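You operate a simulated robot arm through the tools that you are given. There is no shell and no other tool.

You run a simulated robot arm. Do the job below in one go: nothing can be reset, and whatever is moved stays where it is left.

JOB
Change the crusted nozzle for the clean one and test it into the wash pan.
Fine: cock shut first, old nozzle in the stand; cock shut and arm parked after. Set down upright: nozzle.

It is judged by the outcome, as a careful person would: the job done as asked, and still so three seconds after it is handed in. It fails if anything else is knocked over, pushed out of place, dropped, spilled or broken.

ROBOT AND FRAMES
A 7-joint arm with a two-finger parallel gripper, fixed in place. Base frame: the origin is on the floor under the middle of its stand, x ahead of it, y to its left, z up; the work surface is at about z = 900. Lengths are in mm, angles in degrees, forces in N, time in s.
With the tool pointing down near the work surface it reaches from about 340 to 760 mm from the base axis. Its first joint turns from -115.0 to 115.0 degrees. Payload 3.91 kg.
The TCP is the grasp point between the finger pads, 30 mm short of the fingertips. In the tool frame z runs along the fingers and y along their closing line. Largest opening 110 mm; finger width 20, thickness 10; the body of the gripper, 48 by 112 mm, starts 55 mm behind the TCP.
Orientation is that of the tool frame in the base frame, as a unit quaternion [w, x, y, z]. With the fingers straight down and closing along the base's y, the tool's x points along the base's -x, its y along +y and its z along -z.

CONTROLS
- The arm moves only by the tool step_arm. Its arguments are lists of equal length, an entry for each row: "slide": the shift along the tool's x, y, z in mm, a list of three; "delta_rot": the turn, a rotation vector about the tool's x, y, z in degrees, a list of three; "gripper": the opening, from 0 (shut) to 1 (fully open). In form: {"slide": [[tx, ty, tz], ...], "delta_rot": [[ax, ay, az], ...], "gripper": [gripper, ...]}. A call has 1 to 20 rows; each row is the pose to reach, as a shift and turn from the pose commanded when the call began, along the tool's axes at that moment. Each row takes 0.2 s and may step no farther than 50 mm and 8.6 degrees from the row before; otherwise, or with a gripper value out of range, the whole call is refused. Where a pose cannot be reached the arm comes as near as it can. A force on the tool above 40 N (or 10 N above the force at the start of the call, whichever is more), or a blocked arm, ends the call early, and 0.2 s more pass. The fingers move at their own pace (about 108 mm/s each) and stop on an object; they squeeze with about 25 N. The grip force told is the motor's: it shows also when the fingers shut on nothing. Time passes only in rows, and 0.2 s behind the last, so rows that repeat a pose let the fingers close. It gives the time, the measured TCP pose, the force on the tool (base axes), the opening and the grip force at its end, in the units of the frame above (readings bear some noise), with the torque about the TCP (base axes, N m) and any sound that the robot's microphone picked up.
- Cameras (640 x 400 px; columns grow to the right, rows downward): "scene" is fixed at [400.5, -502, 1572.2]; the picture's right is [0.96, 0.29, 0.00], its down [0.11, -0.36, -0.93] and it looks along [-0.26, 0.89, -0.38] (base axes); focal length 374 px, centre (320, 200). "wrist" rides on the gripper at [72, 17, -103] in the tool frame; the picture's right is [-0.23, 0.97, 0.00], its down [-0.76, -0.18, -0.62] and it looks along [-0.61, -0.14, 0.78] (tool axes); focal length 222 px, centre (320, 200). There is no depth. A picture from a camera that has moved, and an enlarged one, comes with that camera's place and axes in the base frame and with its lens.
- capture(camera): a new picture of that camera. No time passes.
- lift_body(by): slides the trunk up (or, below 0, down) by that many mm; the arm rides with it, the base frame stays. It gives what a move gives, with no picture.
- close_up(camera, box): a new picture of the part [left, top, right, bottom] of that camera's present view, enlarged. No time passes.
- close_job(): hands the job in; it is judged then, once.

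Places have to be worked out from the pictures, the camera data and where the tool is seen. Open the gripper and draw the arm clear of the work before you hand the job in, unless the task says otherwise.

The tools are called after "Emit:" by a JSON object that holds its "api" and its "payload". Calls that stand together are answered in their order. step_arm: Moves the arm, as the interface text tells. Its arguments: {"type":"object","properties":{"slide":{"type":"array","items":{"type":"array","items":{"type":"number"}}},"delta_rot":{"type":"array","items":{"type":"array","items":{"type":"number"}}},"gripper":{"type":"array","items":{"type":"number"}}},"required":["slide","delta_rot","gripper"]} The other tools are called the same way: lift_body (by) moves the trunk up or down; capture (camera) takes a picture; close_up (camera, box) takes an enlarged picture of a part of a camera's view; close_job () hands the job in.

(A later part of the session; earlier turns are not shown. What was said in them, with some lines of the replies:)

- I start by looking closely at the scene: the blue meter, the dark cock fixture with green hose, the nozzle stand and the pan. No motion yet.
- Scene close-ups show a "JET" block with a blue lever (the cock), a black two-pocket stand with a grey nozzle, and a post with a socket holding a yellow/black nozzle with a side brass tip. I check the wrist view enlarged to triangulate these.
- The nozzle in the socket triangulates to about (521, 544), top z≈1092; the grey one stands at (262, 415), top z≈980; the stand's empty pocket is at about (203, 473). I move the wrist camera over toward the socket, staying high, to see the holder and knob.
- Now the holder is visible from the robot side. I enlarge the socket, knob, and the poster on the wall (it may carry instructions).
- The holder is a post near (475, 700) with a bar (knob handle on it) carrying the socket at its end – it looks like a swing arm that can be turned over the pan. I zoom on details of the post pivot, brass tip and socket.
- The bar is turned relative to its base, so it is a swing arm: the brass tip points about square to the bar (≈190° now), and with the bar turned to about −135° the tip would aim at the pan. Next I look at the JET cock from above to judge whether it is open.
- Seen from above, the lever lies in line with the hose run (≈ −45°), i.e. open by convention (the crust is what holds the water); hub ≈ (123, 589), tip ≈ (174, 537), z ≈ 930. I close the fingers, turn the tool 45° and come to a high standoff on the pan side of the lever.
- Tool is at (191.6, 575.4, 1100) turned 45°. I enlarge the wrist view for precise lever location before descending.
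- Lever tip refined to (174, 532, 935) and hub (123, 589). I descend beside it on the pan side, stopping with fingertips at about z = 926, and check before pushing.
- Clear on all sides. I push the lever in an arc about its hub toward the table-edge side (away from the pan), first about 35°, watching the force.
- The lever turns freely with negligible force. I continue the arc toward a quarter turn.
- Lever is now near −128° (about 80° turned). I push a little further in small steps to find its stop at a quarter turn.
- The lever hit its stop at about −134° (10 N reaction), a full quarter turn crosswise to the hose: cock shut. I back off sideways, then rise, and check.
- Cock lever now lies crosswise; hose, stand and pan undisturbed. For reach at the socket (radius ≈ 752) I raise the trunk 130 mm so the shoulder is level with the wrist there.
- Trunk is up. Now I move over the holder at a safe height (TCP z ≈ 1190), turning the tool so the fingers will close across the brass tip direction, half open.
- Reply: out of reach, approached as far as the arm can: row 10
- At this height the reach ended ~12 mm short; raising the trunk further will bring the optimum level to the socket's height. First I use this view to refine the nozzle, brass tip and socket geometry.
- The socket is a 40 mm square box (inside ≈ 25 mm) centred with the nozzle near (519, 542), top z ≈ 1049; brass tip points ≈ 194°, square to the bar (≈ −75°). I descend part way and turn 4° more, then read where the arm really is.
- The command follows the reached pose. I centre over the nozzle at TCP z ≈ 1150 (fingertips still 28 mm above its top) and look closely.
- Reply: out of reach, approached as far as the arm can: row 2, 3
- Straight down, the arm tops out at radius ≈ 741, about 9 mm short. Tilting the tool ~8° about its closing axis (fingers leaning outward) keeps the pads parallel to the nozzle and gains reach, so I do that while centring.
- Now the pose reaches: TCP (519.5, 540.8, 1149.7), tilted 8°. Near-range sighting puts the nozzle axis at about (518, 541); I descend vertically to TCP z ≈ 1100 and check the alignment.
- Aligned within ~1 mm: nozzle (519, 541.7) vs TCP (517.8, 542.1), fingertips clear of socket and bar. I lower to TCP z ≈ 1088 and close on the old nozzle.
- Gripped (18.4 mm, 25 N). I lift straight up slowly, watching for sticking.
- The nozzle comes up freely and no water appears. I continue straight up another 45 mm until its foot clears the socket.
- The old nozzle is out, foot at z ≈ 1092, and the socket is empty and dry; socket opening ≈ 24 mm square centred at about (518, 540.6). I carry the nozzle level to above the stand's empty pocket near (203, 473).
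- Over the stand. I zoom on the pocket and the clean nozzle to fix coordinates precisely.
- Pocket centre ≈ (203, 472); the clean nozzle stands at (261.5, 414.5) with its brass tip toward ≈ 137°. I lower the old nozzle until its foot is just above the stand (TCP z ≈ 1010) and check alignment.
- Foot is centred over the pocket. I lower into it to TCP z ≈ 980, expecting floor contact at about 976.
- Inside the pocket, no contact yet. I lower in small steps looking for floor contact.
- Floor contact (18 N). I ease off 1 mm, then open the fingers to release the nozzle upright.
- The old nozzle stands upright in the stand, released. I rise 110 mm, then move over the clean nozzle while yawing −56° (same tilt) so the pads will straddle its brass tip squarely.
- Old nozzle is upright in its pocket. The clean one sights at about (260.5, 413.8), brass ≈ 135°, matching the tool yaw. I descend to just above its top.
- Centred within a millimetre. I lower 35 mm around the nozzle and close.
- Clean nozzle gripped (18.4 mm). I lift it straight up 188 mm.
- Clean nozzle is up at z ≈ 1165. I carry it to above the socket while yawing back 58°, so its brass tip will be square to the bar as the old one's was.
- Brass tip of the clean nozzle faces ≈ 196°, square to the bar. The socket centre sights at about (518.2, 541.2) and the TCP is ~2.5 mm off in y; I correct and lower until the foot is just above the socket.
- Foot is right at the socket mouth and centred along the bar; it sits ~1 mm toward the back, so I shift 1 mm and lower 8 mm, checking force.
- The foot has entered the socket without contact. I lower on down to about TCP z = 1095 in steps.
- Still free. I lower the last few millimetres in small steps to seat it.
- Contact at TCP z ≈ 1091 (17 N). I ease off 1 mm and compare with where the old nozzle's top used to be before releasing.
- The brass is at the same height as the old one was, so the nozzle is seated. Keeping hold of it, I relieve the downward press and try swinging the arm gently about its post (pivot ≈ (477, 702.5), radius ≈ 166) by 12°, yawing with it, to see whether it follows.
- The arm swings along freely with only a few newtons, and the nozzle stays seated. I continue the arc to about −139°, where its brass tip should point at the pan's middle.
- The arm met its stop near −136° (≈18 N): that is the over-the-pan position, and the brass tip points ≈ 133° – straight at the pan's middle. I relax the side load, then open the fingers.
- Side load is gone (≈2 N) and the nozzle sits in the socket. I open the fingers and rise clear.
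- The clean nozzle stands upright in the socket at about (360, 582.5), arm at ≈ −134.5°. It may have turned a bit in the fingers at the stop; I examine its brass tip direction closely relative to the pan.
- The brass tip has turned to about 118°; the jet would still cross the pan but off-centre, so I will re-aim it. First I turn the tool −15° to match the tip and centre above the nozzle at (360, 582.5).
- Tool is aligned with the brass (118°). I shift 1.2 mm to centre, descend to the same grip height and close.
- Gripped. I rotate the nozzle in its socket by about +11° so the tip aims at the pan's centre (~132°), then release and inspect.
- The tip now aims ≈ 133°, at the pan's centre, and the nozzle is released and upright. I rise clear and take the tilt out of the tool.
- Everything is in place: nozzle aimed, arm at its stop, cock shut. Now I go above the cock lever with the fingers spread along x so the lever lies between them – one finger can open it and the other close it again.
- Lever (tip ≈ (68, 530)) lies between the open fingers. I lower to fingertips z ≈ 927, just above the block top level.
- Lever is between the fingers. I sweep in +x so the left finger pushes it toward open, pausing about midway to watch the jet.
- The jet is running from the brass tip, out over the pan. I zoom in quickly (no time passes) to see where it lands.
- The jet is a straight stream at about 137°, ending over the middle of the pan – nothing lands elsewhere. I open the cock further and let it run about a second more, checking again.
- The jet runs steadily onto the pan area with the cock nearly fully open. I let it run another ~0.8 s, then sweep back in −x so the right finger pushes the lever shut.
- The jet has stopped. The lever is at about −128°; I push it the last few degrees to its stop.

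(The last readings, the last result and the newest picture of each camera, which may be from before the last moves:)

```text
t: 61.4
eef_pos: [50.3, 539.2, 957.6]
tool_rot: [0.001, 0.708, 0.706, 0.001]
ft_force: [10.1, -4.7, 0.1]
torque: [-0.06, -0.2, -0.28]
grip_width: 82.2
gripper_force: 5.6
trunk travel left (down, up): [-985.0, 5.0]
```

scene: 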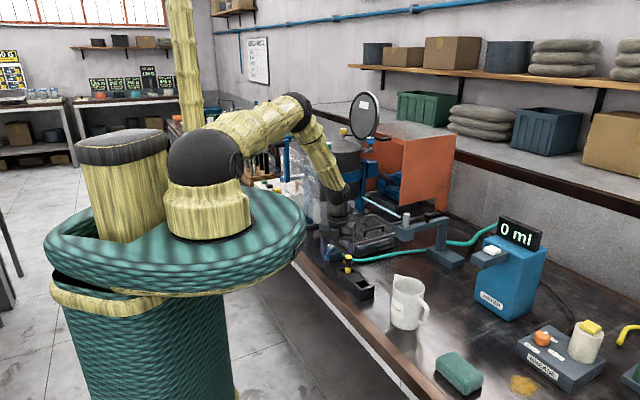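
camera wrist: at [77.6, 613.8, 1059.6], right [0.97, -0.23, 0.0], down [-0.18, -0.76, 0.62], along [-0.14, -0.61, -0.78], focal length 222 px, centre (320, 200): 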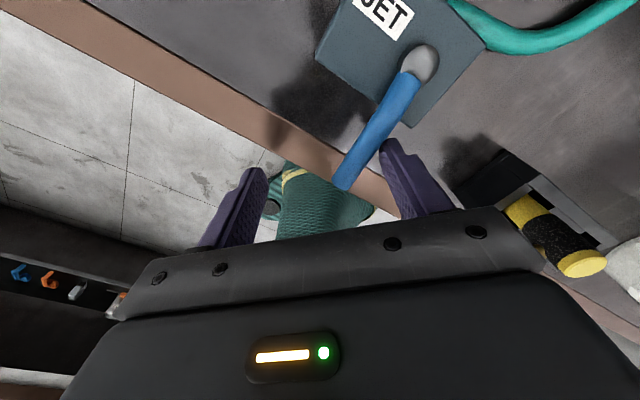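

Lever is against its stop (10 N): cock shut. I back off and rise high, so the trunk can then be lowered for better reach at the parked position.

Emit:
{"api": "step_arm", "payload": {"slide": [[0, 8, 0], [0, 20, 0], [0, 20, -45], [0, 20, -90], [0, 20, -135], [0, 20, -180], [0, 20, -225], [0, 20, -270], [0, 20, -315]], "delta_rot": [[0, 0, 0], [0, 0, 0], [0, 0, 0], [0, 0, 0], [0, 0, 0], [0, 0, 0], [0, 0, 0], [0, 0, 0], [0, 0, 0]], "gripper": [0.7, 0.7, 0.7, 0.7, 0.7, 0.7, 0.7, 0.5, 0.5]}}

Emit:
{"api": "capture", "payload": {"camera": "wrist"}}

Emit:
{"api": "close_up", "payload": {"camera": "scene", "box": [290, 160, 490, 290]}}

```text
t: 63.4
eef_pos: [70.3, 540.3, 1273.2]
tool_rot: [0.0, 0.708, 0.706, 0.0]
ft_force: [-0.7, 0.0, 0.0]
torque: [0.04, -0.03, 0.01]
grip_width: 54.9
gripper_force: 0.2
trunk travel left (down, up): [-985.0, 5.0]
```

```text
taken
camera wrist: at [86.9, 612.5, 1375.4], right [0.97, -0.23, 0.0], down [-0.18, -0.76, 0.62], along [-0.14, -0.61, -0.78], focal length 222 px, centre (320, 200)
```

wrist: 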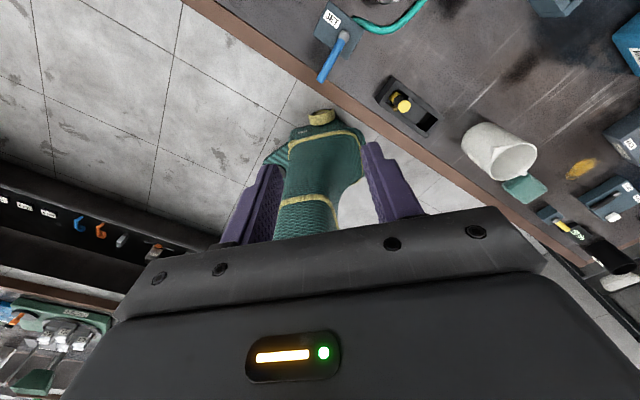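

```text
3.08 times, centred on (390, 225) of scene
camera zoom: at [400.5, -502.0, 1572.2], right [0.96, 0.29, 0.0], down [0.11, -0.36, -0.93], along [-0.26, 0.89, -0.38], focal length 1150 px, centre (105, 123)
```

zoom: 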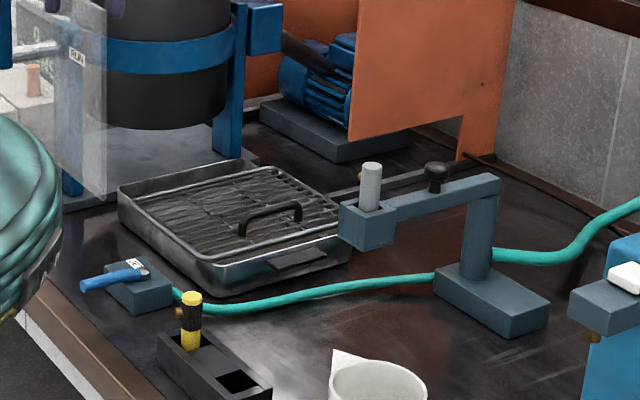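

Cock is shut, jet off, all upright. I lower the trunk 150 mm (the tool will come to z ≈ 1123, clear of everything).

Emit:
{"api": "lift_body", "payload": {"by": -150}}

```text
t: 65.1
eef_pos: [68.5, 540.8, 1122.8]
tool_rot: [0.0, 0.707, 0.707, 0.0]
ft_force: [0.3, 0.2, 0.2]
torque: [-0.02, -0.02, 0.03]
grip_width: 54.9
gripper_force: 0.1
trunk travel left (down, up): [-835.0, 155.0]
```

Now I bring the closed fingers to a standoff on the pan side of the socket, high first, turning 45° to lie square to the arm.

Emit:
{"api": "step_arm", "payload": {"slide": [[12.6, 32.9, -20], [25.2, 65.7, -42.2], [37.8, 98.6, -42.2], [50.5, 131.5, -42.2], [63.1, 164.3, -42.2], [75.7, 197.2, -42.2], [88.3, 230, -42.2], [100.9, 262.9, -42.2], [100.9, 262.9, -42.2]], "delta_rot": [[0, 0, -5.6], [0, 0, -11.2], [0, 0, -16.8], [0, 0, -22.4], [0, 0, -28], [0, 0, -33.6], [0, 0, -39.2], [0, 0, -45], [0, 0, -45]], "gripper": [0.3, 0, 0, 0, 0, 0, 0, 0, 0]}}

Emit:
{"api": "capture", "payload": {"camera": "wrist"}}

Emit:
{"api": "close_up", "payload": {"camera": "scene", "box": [310, 150, 490, 280]}}

```text
t: 67.1
eef_pos: [328.0, 638.4, 1163.5]
tool_rot: [0.0, 0.381, 0.924, 0.0]
ft_force: [0.0, 0.0, 0.9]
torque: [-0.03, -0.04, -0.01]
grip_width: 0.0
gripper_force: 25.1
out of reach, approached as far as the arm can: row 8, 9
trunk travel left (down, up): [-835.0, 155.0]
```

```text
taken
camera wrist: at [288.6, 701.1, 1265.6], right [0.85, 0.53, 0.0], down [0.41, -0.66, 0.62], along [0.33, -0.53, -0.78], focal length 222 px, centre (320, 200)
```

wrist: 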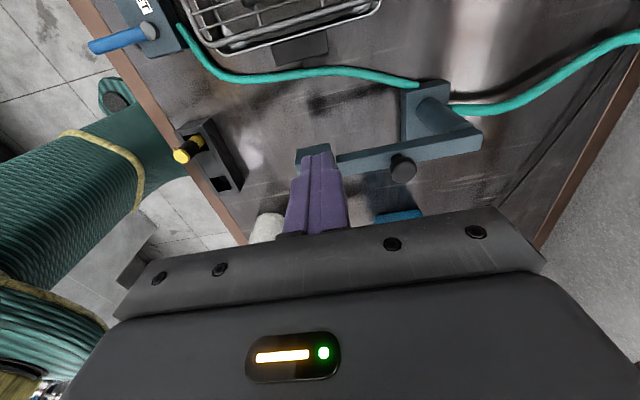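

```text
3.08 times, centred on (400, 215) of scene
camera zoom: at [400.5, -502.0, 1572.2], right [0.96, 0.29, 0.0], down [0.11, -0.36, -0.93], along [-0.26, 0.89, -0.38], focal length 1150 px, centre (74, 154)
```

zoom: 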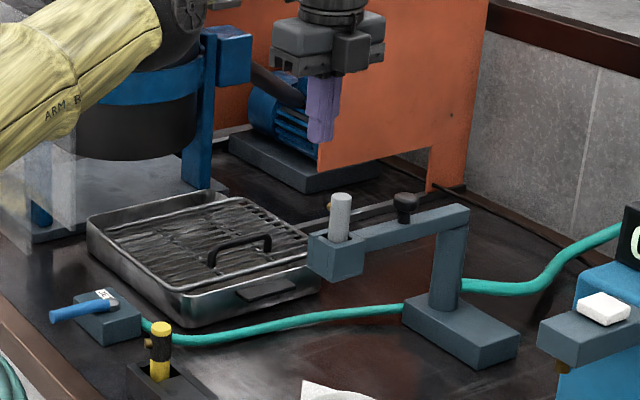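

The standoff is at (328, 638); the socket and nozzle are off to its side, clear. I descend to fingertip z ≈ 1025 beside the socket.

Emit:
{"api": "step_arm", "payload": {"slide": [[0, 0, 40], [0, 2, 80], [-0.1, 4.7, 108.5], [-0.1, 4.7, 108.5]], "delta_rot": [[0, 0, 0], [0, 0, 0], [0, 0, 0], [0, 0, 0]], "gripper": [0, 0, 0, 0]}}

Emit:
{"api": "capture", "payload": {"camera": "wrist"}}

Emit:
{"api": "close_up", "payload": {"camera": "scene", "box": [340, 170, 480, 270]}}

```text
t: 68.1
eef_pos: [332.6, 640.0, 1054.7]
tool_rot: [0.0, 0.383, 0.924, 0.0]
ft_force: [0.6, -0.4, 0.3]
torque: [-0.01, 0.01, 0.01]
grip_width: 0.0
gripper_force: 25.0
trunk travel left (down, up): [-835.0, 155.0]
```

```text
taken
camera wrist: at [293.9, 703.1, 1156.8], right [0.85, 0.53, 0.0], down [0.41, -0.66, 0.62], along [0.33, -0.53, -0.78], focal length 222 px, centre (320, 200)
```

wrist: 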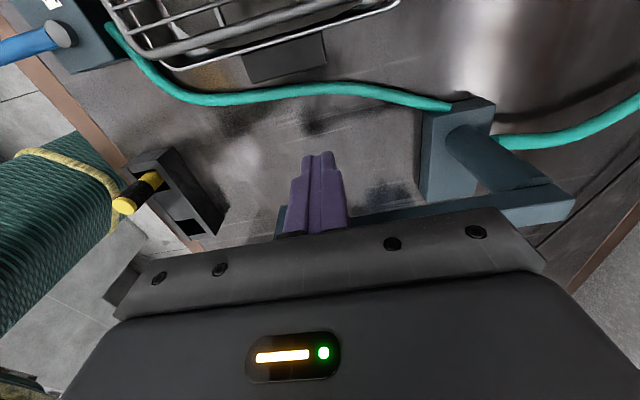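

```text
4.00 times, centred on (410, 220) of scene
camera zoom: at [400.5, -502.0, 1572.2], right [0.96, 0.29, 0.0], down [0.11, -0.36, -0.93], along [-0.26, 0.89, -0.38], focal length 1495 px, centre (-40, 120)
```

zoom: 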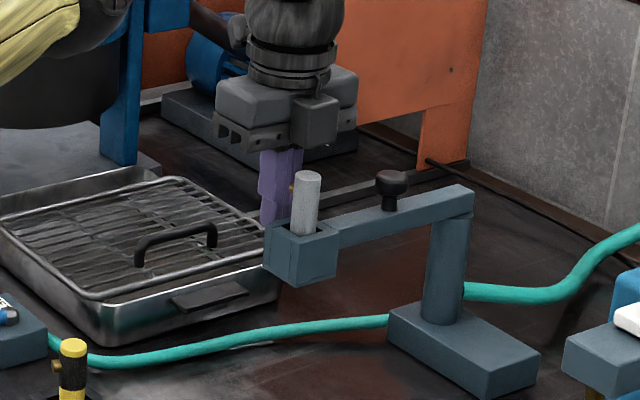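

I now push the socket's pan-side face gently along its arc back toward the park angle, first about 25°, yawing with it.

Emit:
{"api": "step_arm", "payload": {"slide": [[-12, 0, 0], [-23.3, 0, 0], [-29.3, 0, 0], [-37.6, -1.4, 0], [-46, -2.2, 0], [-53.7, -2.6, 0], [-61.6, -2.7, 0], [-69.4, -2.3, 0], [-77.1, -1.5, 0], [-84.7, -0.2, 0], [-92.5, 1.3, 0]], "delta_rot": [[0, 0, 0], [0, 0, 0], [0, 0, 0], [0, 0, -3.2], [0, 0, -6.5], [0, 0, -9.5], [0, 0, -12.5], [0, 0, -15.5], [0, 0, -18.5], [0, 0, -21.5], [0, 0, -24.5]], "gripper": [0, 0, 0, 0, 0, 0, 0, 0, 0, 0, 0]}}

Emit:
{"api": "capture", "payload": {"camera": "wrist"}}

Emit:
{"api": "close_up", "payload": {"camera": "scene", "box": [360, 170, 500, 270]}}

```text
t: 70.5
eef_pos: [399.9, 575.2, 1054.6]
tool_rot: [0.0, 0.179, 0.984, 0.0]
ft_force: [-0.1, 0.0, 0.0]
torque: [-0.02, 0.01, -0.01]
grip_width: 0.0
gripper_force: 25.3
trunk travel left (down, up): [-835.0, 155.0]
```

```text
taken
camera wrist: at [339.1, 617.0, 1157.6], right [0.55, 0.83, 0.0], down [0.65, -0.43, 0.62], along [0.52, -0.34, -0.78], focal length 222 px, centre (320, 200)
```

wrist: 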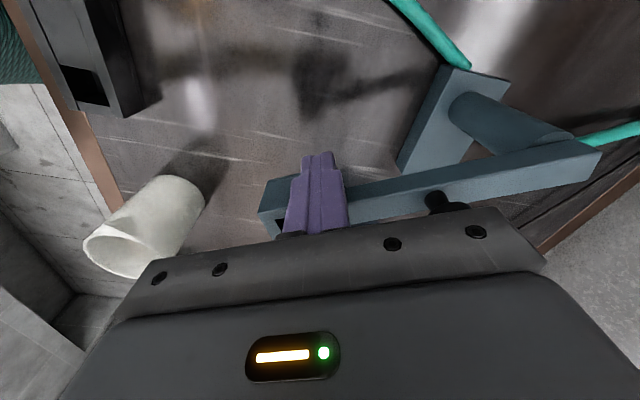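

```text
4.00 times, centred on (430, 220) of scene
camera zoom: at [400.5, -502.0, 1572.2], right [0.96, 0.29, 0.0], down [0.11, -0.36, -0.93], along [-0.26, 0.89, -0.38], focal length 1495 px, centre (-120, 120)
```

zoom: 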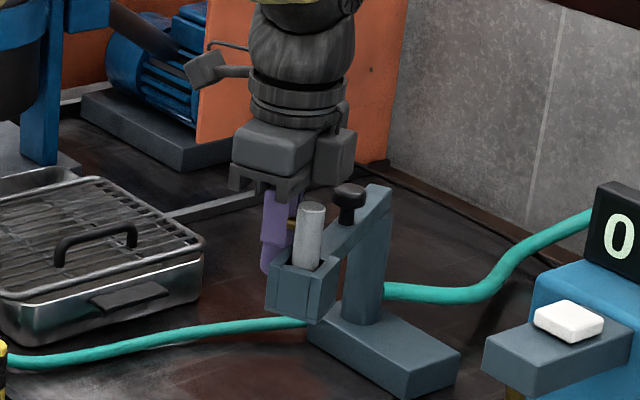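

The arm follows the push and the nozzle stays upright. I continue the arc to about −84°.

Emit:
{"api": "step_arm", "payload": {"slide": [[-6.6, -1.6, 0], [-14.4, -2.5, 0], [-22.2, -3, 0], [-30, -3, 0], [-37.8, -2.7, 0], [-45.5, -2, 0], [-53.3, -0.8, 0], [-60.9, 0.8, 0], [-66, 2.1, 0]], "delta_rot": [[0, 0, -3], [0, 0, -6], [0, 0, -9], [0, 0, -12], [0, 0, -15], [0, 0, -18], [0, 0, -21], [0, 0, -24], [0, 0, -26]], "gripper": [0, 0, 0, 0, 0, 0, 0, 0, 0]}}

Emit:
{"api": "capture", "payload": {"camera": "wrist"}}

Emit:
{"api": "close_up", "payload": {"camera": "scene", "box": [380, 170, 520, 270]}}

```text
t: 72.5
eef_pos: [463.1, 556.1, 1053.3]
tool_rot: [0.0, -0.049, 0.999, -0.001]
ft_force: [-1.2, 2.4, 2.8]
torque: [-0.01, -0.06, -0.03]
grip_width: 0.0
gripper_force: 24.9
trunk travel left (down, up): [-835.0, 155.0]
```

```text
taken
camera wrist: at [389.1, 566.1, 1157.2], right [0.13, 0.99, 0.0], down [0.78, -0.1, 0.62], along [0.62, -0.08, -0.78], focal length 222 px, centre (320, 200)
```

wrist: 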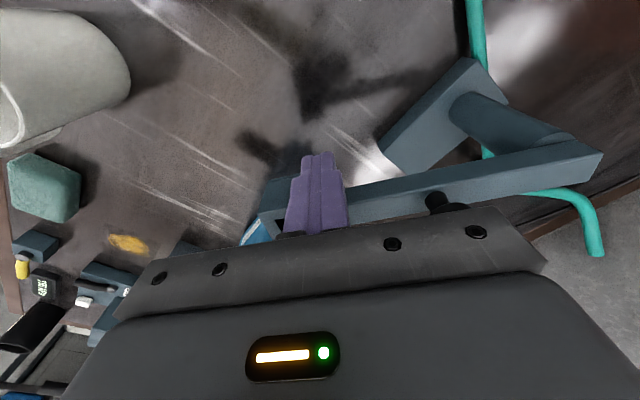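

```text
4.00 times, centred on (450, 220) of scene
camera zoom: at [400.5, -502.0, 1572.2], right [0.96, 0.29, 0.0], down [0.11, -0.36, -0.93], along [-0.26, 0.89, -0.38], focal length 1495 px, centre (-200, 120)
```

zoom: 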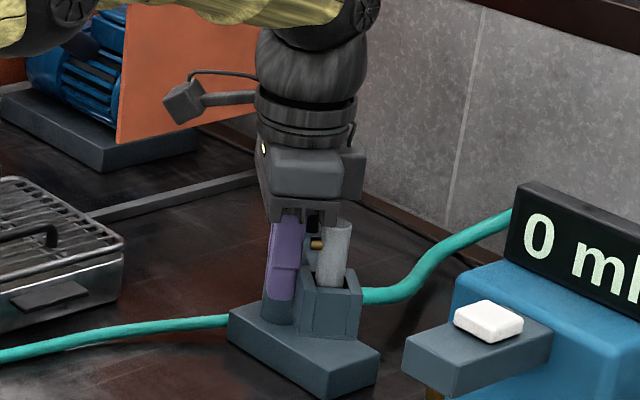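

There's a small 2–3 N reading; I zoom in to check that the gripper body isn't touching the nozzle.

Emit:
{"api": "close_up", "payload": {"camera": "scene", "box": [440, 205, 480, 255]}}

Emit:
{"api": "close_up", "payload": {"camera": "wrist", "box": [230, 140, 480, 240]}}

```text
8.00 times, centred on (460, 230) of scene
camera zoom: at [400.5, -502.0, 1572.2], right [0.96, 0.29, 0.0], down [0.11, -0.36, -0.93], along [-0.26, 0.89, -0.38], focal length 2990 px, centre (-800, -40)
```

zoom: 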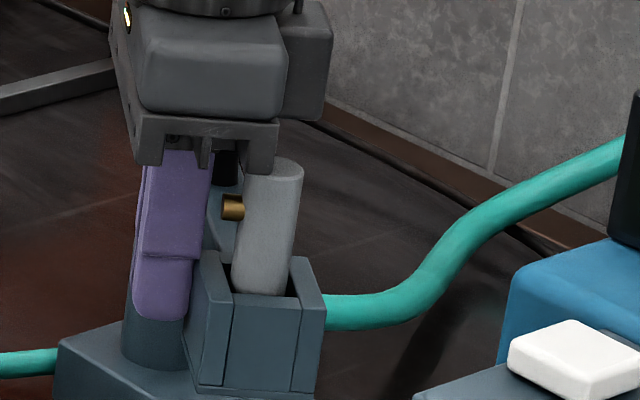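

```text
2.56 times, centred on (355, 190) of wrist
camera zoom: at [389.1, 566.1, 1157.2], right [0.13, 0.99, 0.0], down [0.78, -0.1, 0.62], along [0.62, -0.08, -0.78], focal length 569 px, centre (230, 226)
```

zoom: 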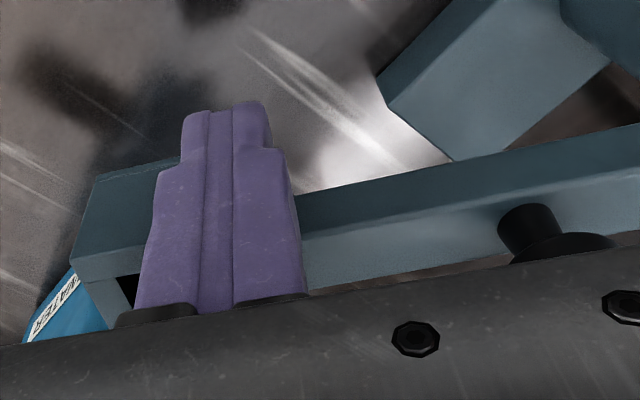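

No real contact with the nozzle: the body is behind and above it. I raise 4 mm for margin and push slowly on to about −77°.

Emit:
{"api": "step_arm", "payload": {"slide": [[-2.4, -1.5, -2], [-4.7, -2.9, -4], [-7.3, -3.2, -4], [-9.9, -3.6, -4], [-12.5, -3.9, -4], [-15.2, -4.1, -4], [-17.7, -4.5, -4], [-17.7, -4.5, -4]], "delta_rot": [[0, 0, -1], [0, 0, -2], [0, 0, -3], [0, 0, -4], [0, 0, -5], [0, 0, -6], [0, 0, -7], [0, 0, -7]], "gripper": [0, 0, 0, 0, 0, 0, 0, 0]}}

Emit:
{"api": "capture", "payload": {"camera": "wrist"}}

Emit:
{"api": "close_up", "payload": {"camera": "scene", "box": [425, 205, 489, 245]}}

```text
t: 74.3
eef_pos: [480.1, 555.4, 1057.6]
tool_rot: [0.0, -0.109, 0.994, 0.0]
ft_force: [-2.8, 22.5, -1.5]
torque: [0.19, 0.36, 0.25]
grip_width: 0.0
gripper_force: 25.4
trunk travel left (down, up): [-835.0, 155.0]
```

```text
taken
camera wrist: at [406.0, 556.5, 1160.4], right [0.01, 1.0, 0.0], down [0.78, -0.01, 0.62], along [0.62, -0.01, -0.78], focal length 222 px, centre (320, 200)
```

wrist: 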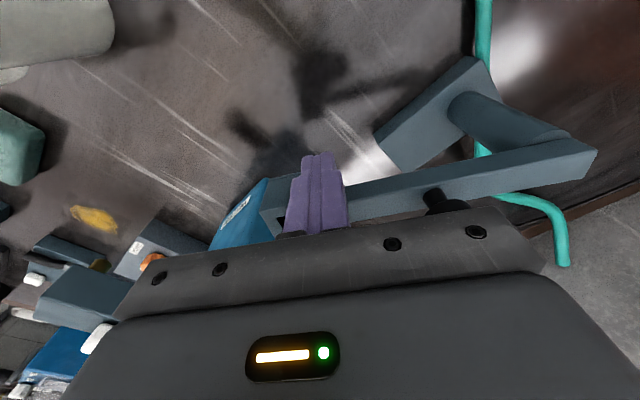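

```text
10.00 times, centred on (457, 225) of scene
camera zoom: at [400.5, -502.0, 1572.2], right [0.96, 0.29, 0.0], down [0.11, -0.36, -0.93], along [-0.26, 0.89, -0.38], focal length 3738 px, centre (-1050, -50)
```

zoom: 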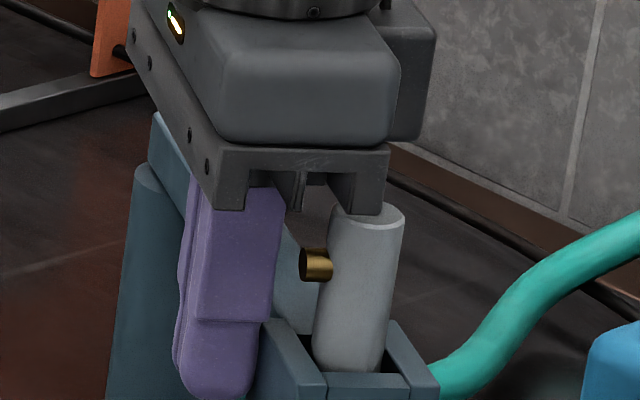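

A 22 N sideways reaction has appeared while the arm looks to be already at its original angle; I back the fingers straight away from the socket and compare with the first picture.

Emit:
{"api": "step_arm", "payload": {"slide": [[4, 2, 0], [10, 2, 0], [25, 2, 0], [45, 2, 0]], "delta_rot": [[0, 0, 0], [0, 0, 0], [0, 0, 0], [0, 0, 0]], "gripper": [0, 0, 0, 0]}}

Emit:
{"api": "capture", "payload": {"camera": "wrist"}}

Emit:
{"api": "close_up", "payload": {"camera": "scene", "box": [425, 205, 489, 245]}}

```text
t: 75.3
eef_pos: [436.9, 543.0, 1059.9]
tool_rot: [0.001, -0.108, 0.994, 0.0]
ft_force: [-0.7, 0.1, 0.2]
torque: [0.0, 0.0, -0.01]
grip_width: 0.0
gripper_force: 24.7
trunk travel left (down, up): [-835.0, 155.0]
```

```text
taken
camera wrist: at [362.7, 544.3, 1161.6], right [0.01, 1.0, 0.0], down [0.78, -0.01, 0.62], along [0.62, -0.01, -0.78], focal length 222 px, centre (320, 200)
```

wrist: 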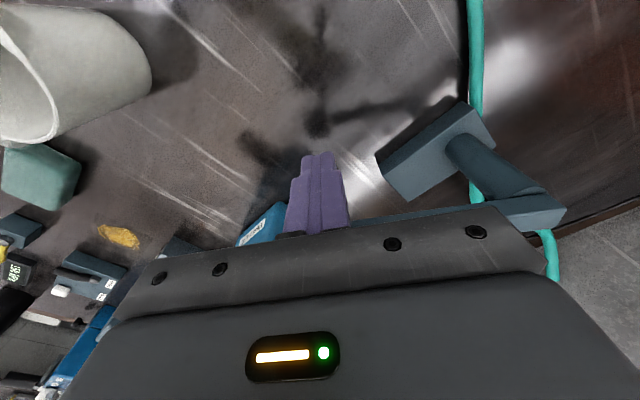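

```text
10.00 times, centred on (457, 225) of scene
camera zoom: at [400.5, -502.0, 1572.2], right [0.96, 0.29, 0.0], down [0.11, -0.36, -0.93], along [-0.26, 0.89, -0.38], focal length 3738 px, centre (-1050, -50)
```

zoom: 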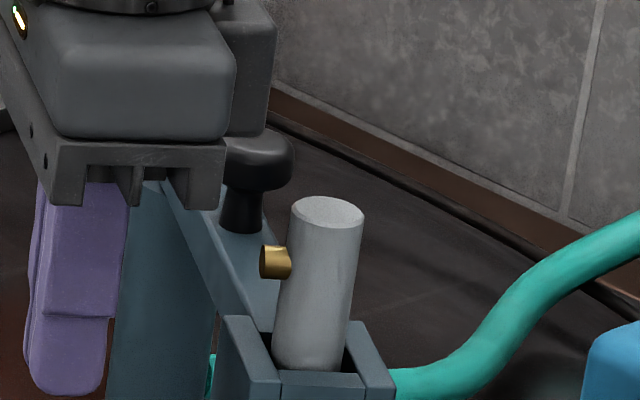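

On retreat the arm got dragged back about 4° (socket corner now ~37 px left of its original spot). The nozzle is still seated. I'll redo the last push at the outer end of the socket, where nothing can hook; first I move the fingers there, clear of it.

Emit:
{"api": "step_arm", "payload": {"slide": [[-2, -12, -2], [-5, -24, -2], [-7.7, -33.8, -2]], "delta_rot": [[0, 0, 0], [0, 0, 0], [0, 0, 0]], "gripper": [0, 0, 0]}}

Emit:
{"api": "close_up", "payload": {"camera": "scene", "box": [425, 205, 489, 245]}}

Emit:
{"api": "close_up", "payload": {"camera": "wrist", "box": [230, 120, 570, 250]}}

```text
t: 76.1
eef_pos: [451.8, 512.1, 1060.7]
tool_rot: [0.0, -0.109, 0.994, 0.0]
ft_force: [0.2, -0.3, 0.6]
torque: [-0.01, -0.03, -0.01]
grip_width: 0.1
gripper_force: 25.3
trunk travel left (down, up): [-835.0, 155.0]
```

```text
10.00 times, centred on (457, 225) of scene
camera zoom: at [400.5, -502.0, 1572.2], right [0.96, 0.29, 0.0], down [0.11, -0.36, -0.93], along [-0.26, 0.89, -0.38], focal length 3738 px, centre (-1050, -50)
```

zoom: 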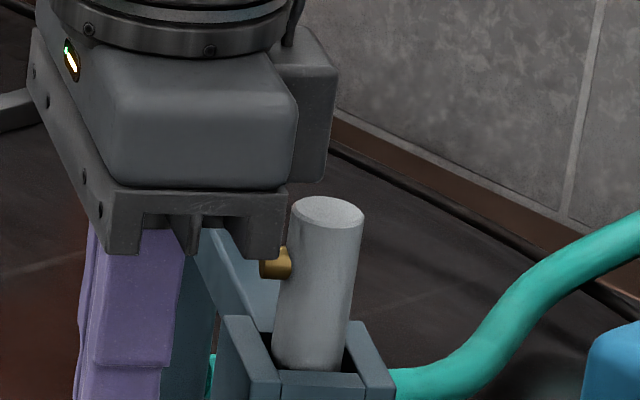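

```text
1.88 times, centred on (400, 185) of wrist
camera zoom: at [377.6, 513.6, 1163.4], right [0.01, 1.0, 0.0], down [0.78, -0.01, 0.62], along [0.62, -0.01, -0.78], focal length 418 px, centre (169, 228)
```

zoom: 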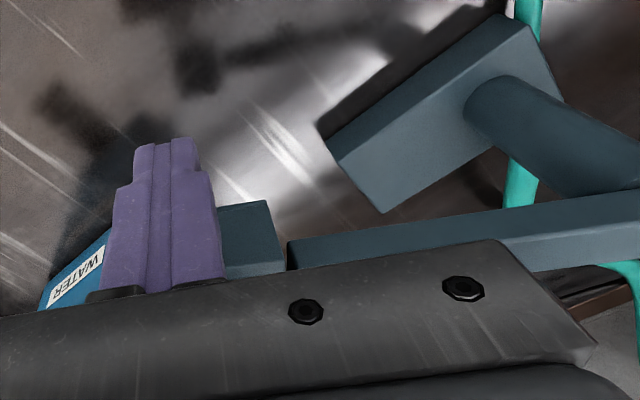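

Clear view: the arm sits ~3.7° short of its original angle. I push slowly in +x on the outer end of the socket, stopping a little short of the computed park angle to compare.

Emit:
{"api": "step_arm", "payload": {"slide": [[-13.7, -3, 0], [-21.5, -4.7, 0], [-26.4, -5.8, 0], [-29.3, -6.4, 0], [-31.7, -7, 0], [-34.2, -7.5, 0], [-36.1, -7.9, 0], [-36.1, -7.9, 0]], "delta_rot": [[0, 0, 0], [0, 0, 0], [0, 0, 0], [0, 0, 0], [0, 0, 0], [0, 0, 0], [0, 0, 0], [0, 0, 0]], "gripper": [0, 0, 0, 0, 0, 0, 0, 0]}}

Emit:
{"api": "close_up", "payload": {"camera": "scene", "box": [425, 205, 489, 245]}}

Emit:
{"api": "close_up", "payload": {"camera": "wrist", "box": [230, 120, 570, 250]}}

```text
t: 77.9
eef_pos: [488.3, 512.8, 1061.7]
tool_rot: [0.0, -0.109, 0.994, 0.0]
ft_force: [0.6, -0.2, -0.2]
torque: [-0.02, 0.04, 0.03]
grip_width: 0.1
gripper_force: 25.6
trunk travel left (down, up): [-835.0, 155.0]
```

```text
10.00 times, centred on (457, 225) of scene
camera zoom: at [400.5, -502.0, 1572.2], right [0.96, 0.29, 0.0], down [0.11, -0.36, -0.93], along [-0.26, 0.89, -0.38], focal length 3738 px, centre (-1050, -50)
```

zoom: 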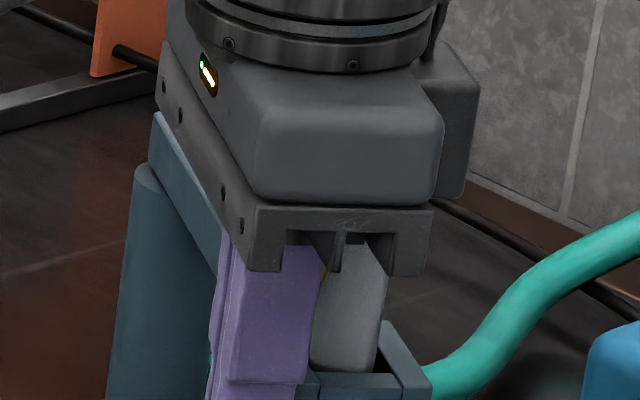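

```text
1.88 times, centred on (400, 185) of wrist
camera zoom: at [414.1, 514.3, 1163.3], right [0.01, 1.0, 0.0], down [0.78, -0.01, 0.62], along [0.62, -0.01, -0.78], focal length 418 px, centre (169, 228)
```

zoom: 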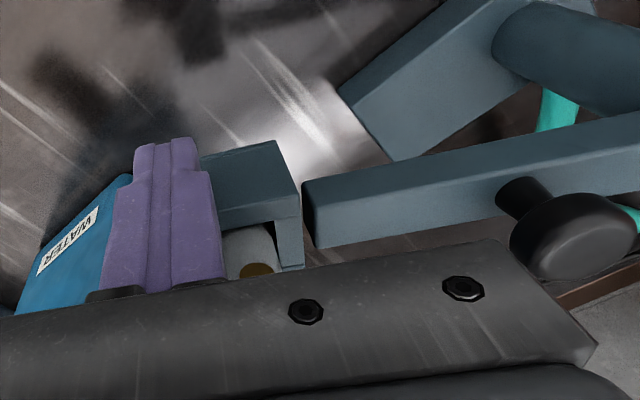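

The arm is now about 1° short of its original angle (socket corner ~10 px left). I push another 3.5 mm slowly.

Emit:
{"api": "step_arm", "payload": {"slide": [[-1.2, -0.3, 0], [-2.4, -0.5, 0], [-3.5, -0.8, 0], [-3.5, -0.8, 0]], "delta_rot": [[0, 0, 0], [0, 0, 0], [0, 0, 0], [0, 0, 0]], "gripper": [0, 0, 0, 0]}}

Emit:
{"api": "close_up", "payload": {"camera": "scene", "box": [425, 205, 489, 245]}}

```text
t: 78.9
eef_pos: [492.1, 513.1, 1060.5]
tool_rot: [0.0, -0.11, 0.994, 0.0]
ft_force: [0.4, 0.7, 0.8]
torque: [-0.01, 0.01, 0.0]
grip_width: 0.2
gripper_force: 24.4
trunk travel left (down, up): [-835.0, 155.0]
```

```text
10.00 times, centred on (457, 225) of scene
camera zoom: at [400.5, -502.0, 1572.2], right [0.96, 0.29, 0.0], down [0.11, -0.36, -0.93], along [-0.26, 0.89, -0.38], focal length 3738 px, centre (-1050, -50)
```

zoom: 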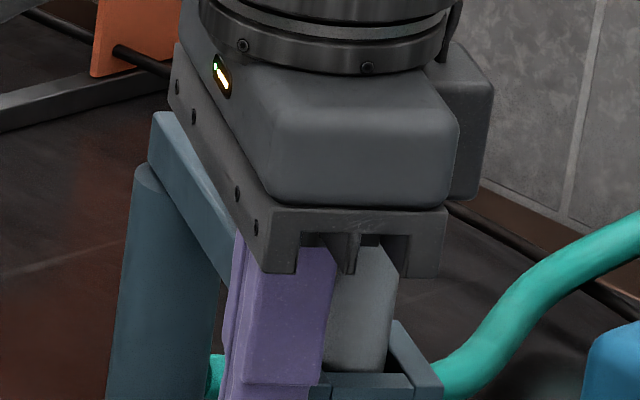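

The socket corner is now at its original place in the picture. I withdraw the fingers straight back and verify it stays.

Emit:
{"api": "step_arm", "payload": {"slide": [[3, 0.7, 0], [8, 1.8, 0], [20, 4.4, 0], [40, 8.8, 0], [60, 13, -20]], "delta_rot": [[0, 0, 0], [0, 0, 0], [0, 0, 0], [0, 0, 0], [0, 0, 0]], "gripper": [0, 0, 0, 0, 0]}}

Emit:
{"api": "close_up", "payload": {"camera": "scene", "box": [425, 205, 489, 245]}}

Emit:
{"api": "capture", "payload": {"camera": "wrist"}}

```text
t: 80.1
eef_pos: [428.0, 513.3, 1081.6]
tool_rot: [0.001, -0.108, 0.994, 0.0]
ft_force: [-0.7, -0.1, 0.1]
torque: [0.04, 0.02, 0.03]
grip_width: 0.0
gripper_force: 25.0
trunk travel left (down, up): [-835.0, 155.0]
```

```text
10.00 times, centred on (457, 225) of scene
camera zoom: at [400.5, -502.0, 1572.2], right [0.96, 0.29, 0.0], down [0.11, -0.36, -0.93], along [-0.26, 0.89, -0.38], focal length 3738 px, centre (-1050, -50)
```

zoom: 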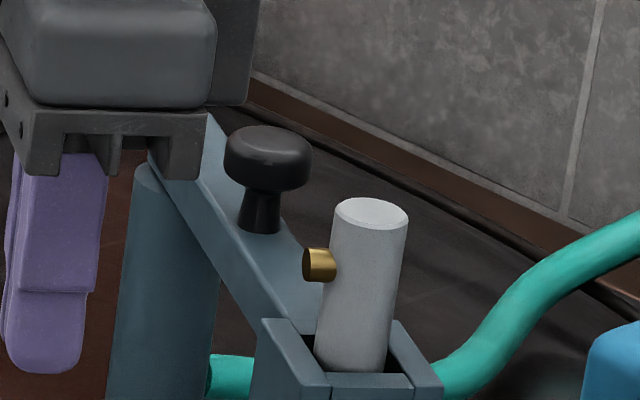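

```text
taken
camera wrist: at [354.6, 513.6, 1183.9], right [0.01, 1.0, 0.0], down [0.78, -0.01, 0.62], along [0.62, -0.01, -0.78], focal length 222 px, centre (320, 200)
```

wrist: 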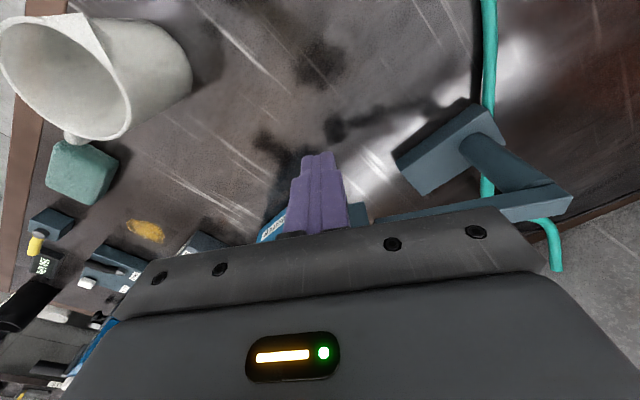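

The knob, socket corners and bar match the first picture exactly: arm parked, clean nozzle upright and seated. I now rise and draw the robot back toward its starting pose with the gripper open.

Emit:
{"api": "step_arm", "payload": {"slide": [[0, 0, -44], [0, 0, -88], [0, 0, -132], [0, 0, -176], [0, 0, -220], [42, -9.8, -232], [84, -19.6, -244], [126, -29.4, -256], [168, -39.2, -268], [210.5, -49, -279], [210.5, -49, -279]], "delta_rot": [[0, 0, 0], [0, 0, 0], [0, 0, 0], [0, 0, 0], [0, 0, 0], [0, 0, 2.5], [0, 0, 5], [0, 0, 7.5], [0, 0, 10], [0, 0, 12.4], [0, 0, 12.4]], "gripper": [0, 0, 0, 0, 0, 0.2, 0.4, 0.6, 0.8, 1, 1]}}

Emit:
{"api": "capture", "payload": {"camera": "scene"}}

Emit:
{"api": "capture", "payload": {"camera": "wrist"}}

```text
t: 82.5
eef_pos: [235.9, 420.9, 1359.5]
tool_rot: [0.0, 0.0, 1.0, 0.0]
ft_force: [0.8, -0.6, -0.2]
torque: [-0.04, 0.04, -0.02]
grip_width: 109.9
gripper_force: 0.0
trunk travel left (down, up): [-835.0, 155.0]
```

```text
taken
```

scene: 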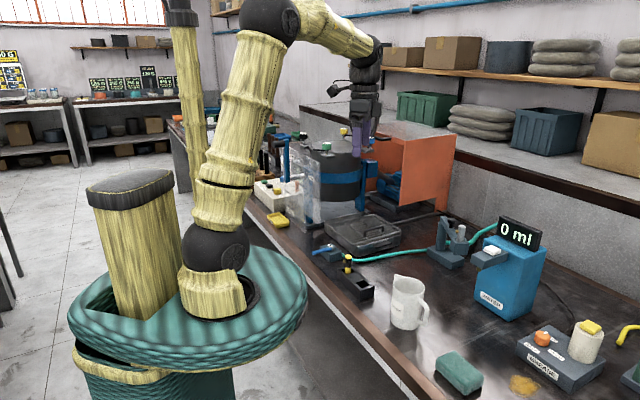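

```text
taken
camera wrist: at [163.8, 437.5, 1461.5], right [0.23, 0.97, 0.0], down [0.76, -0.18, 0.62], along [0.61, -0.14, -0.78], focal length 222 px, centre (320, 200)
```

wrist: 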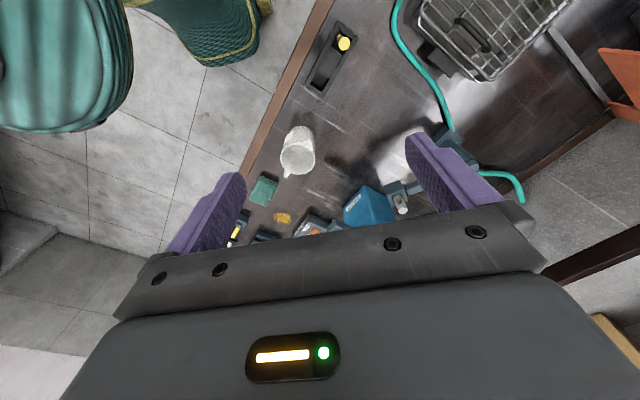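

Robot is back above its start with gripper open. I lower the trunk to its original height and do a last inspection of the cock, stand, holder and pan.

Emit:
{"api": "lift_body", "payload": {"by": -60}}

Emit:
{"api": "close_up", "payload": {"camera": "scene", "box": [310, 200, 470, 300]}}

Emit:
{"api": "close_up", "payload": {"camera": "scene", "box": [425, 205, 489, 245]}}

Emit:
{"api": "close_up", "payload": {"camera": "scene", "box": [315, 235, 379, 305]}}

Emit:
{"api": "close_up", "payload": {"camera": "scene", "box": [420, 200, 580, 300]}}

```text
t: 83.5
eef_pos: [234.6, 420.0, 1299.7]
tool_rot: [0.0, 0.0, 1.0, 0.0]
ft_force: [0.0, -0.6, 0.1]
torque: [0.0, -0.01, -0.01]
grip_width: 110.0
gripper_force: 0.0
trunk travel left (down, up): [-775.0, 215.0]
```

```text
4.00 times, centred on (390, 250) of scene
camera zoom: at [400.5, -502.0, 1572.2], right [0.96, 0.29, 0.0], down [0.11, -0.36, -0.93], along [-0.26, 0.89, -0.38], focal length 1495 px, centre (40, 0)
```

zoom: 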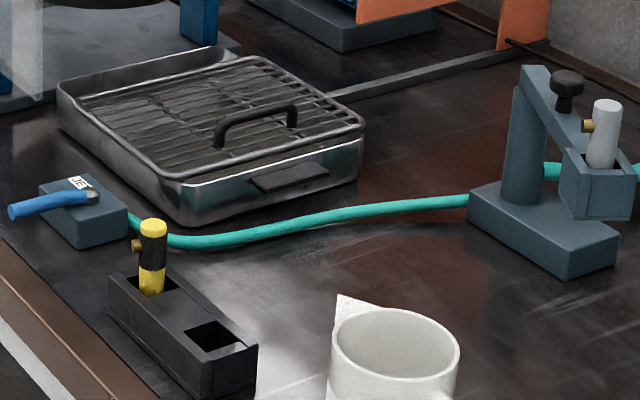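

```text
10.00 times, centred on (457, 225) of scene
camera zoom: at [400.5, -502.0, 1572.2], right [0.96, 0.29, 0.0], down [0.11, -0.36, -0.93], along [-0.26, 0.89, -0.38], focal length 3738 px, centre (-1050, -50)
```

zoom: 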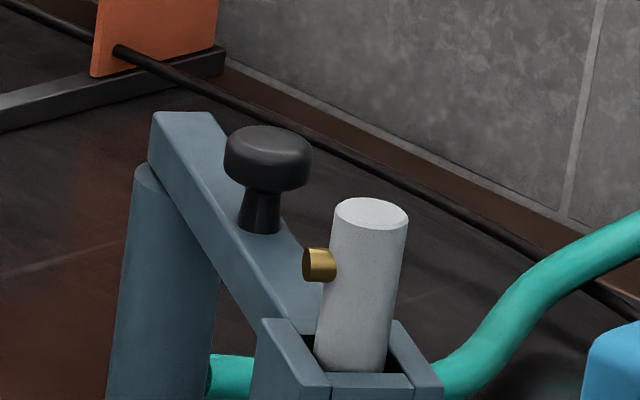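

```text
5.71 times, centred on (347, 270) of scene
camera zoom: at [400.5, -502.0, 1572.2], right [0.96, 0.29, 0.0], down [0.11, -0.36, -0.93], along [-0.26, 0.89, -0.38], focal length 2136 px, centre (166, -200)
```

zoom: 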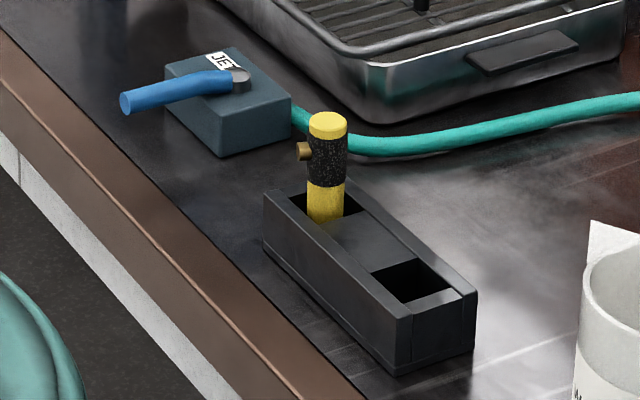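

```text
4.00 times, centred on (500, 250) of scene
camera zoom: at [400.5, -502.0, 1572.2], right [0.96, 0.29, 0.0], down [0.11, -0.36, -0.93], along [-0.26, 0.89, -0.38], focal length 1495 px, centre (-400, 0)
```

zoom: 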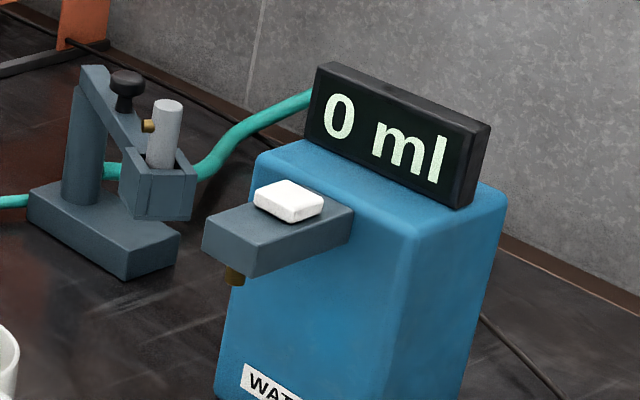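

Everything checks out. The cock lever is crosswise (shut) and no water is on the bench. The old crusted nozzle stands upright in the stand, and the clean one is seated in the holder, tested into the pan. The swing arm is back at its original angle, and the robot is clear with its gripper open. I hand the job in.

Emit:
{"api": "close_job", "payload": {}}

```text
The job is handed in.
```

The crusted nozzle is out and the clean one is in. I tested it with the jet running out over the wash pan, and the job is handed in.

- **Cock:** I judged it open at the start, because the lever lay in line with the hose, and shut it before touching the nozzle. I opened it only for the test and shut it again afterwards, hard against its stop.
- **Old nozzle:** It stands upright in the empty pocket of the stand.
- **Clean nozzle:** It is seated upright in the holder. It had turned in the fingers during the swing, so I re-aimed its brass tip at the middle of the pan before opening the cock.
- **Test:** With the swing arm at its stop on the pan side, the jet ran for roughly three seconds, ending above the middle of the pan. I saw no water land on the bench. I could not see water in the pan itself.
- **Swing arm:** It is back at its starting angle, matched against the first picture. I felt no stop there, so that match is the only check. On the first try it was dragged about 4° back as I withdrew, so I pushed it into place a second time.
- **Robot:** It is back at its start pose with the gripper open.

I saw nothing else knocked over or moved out of place.
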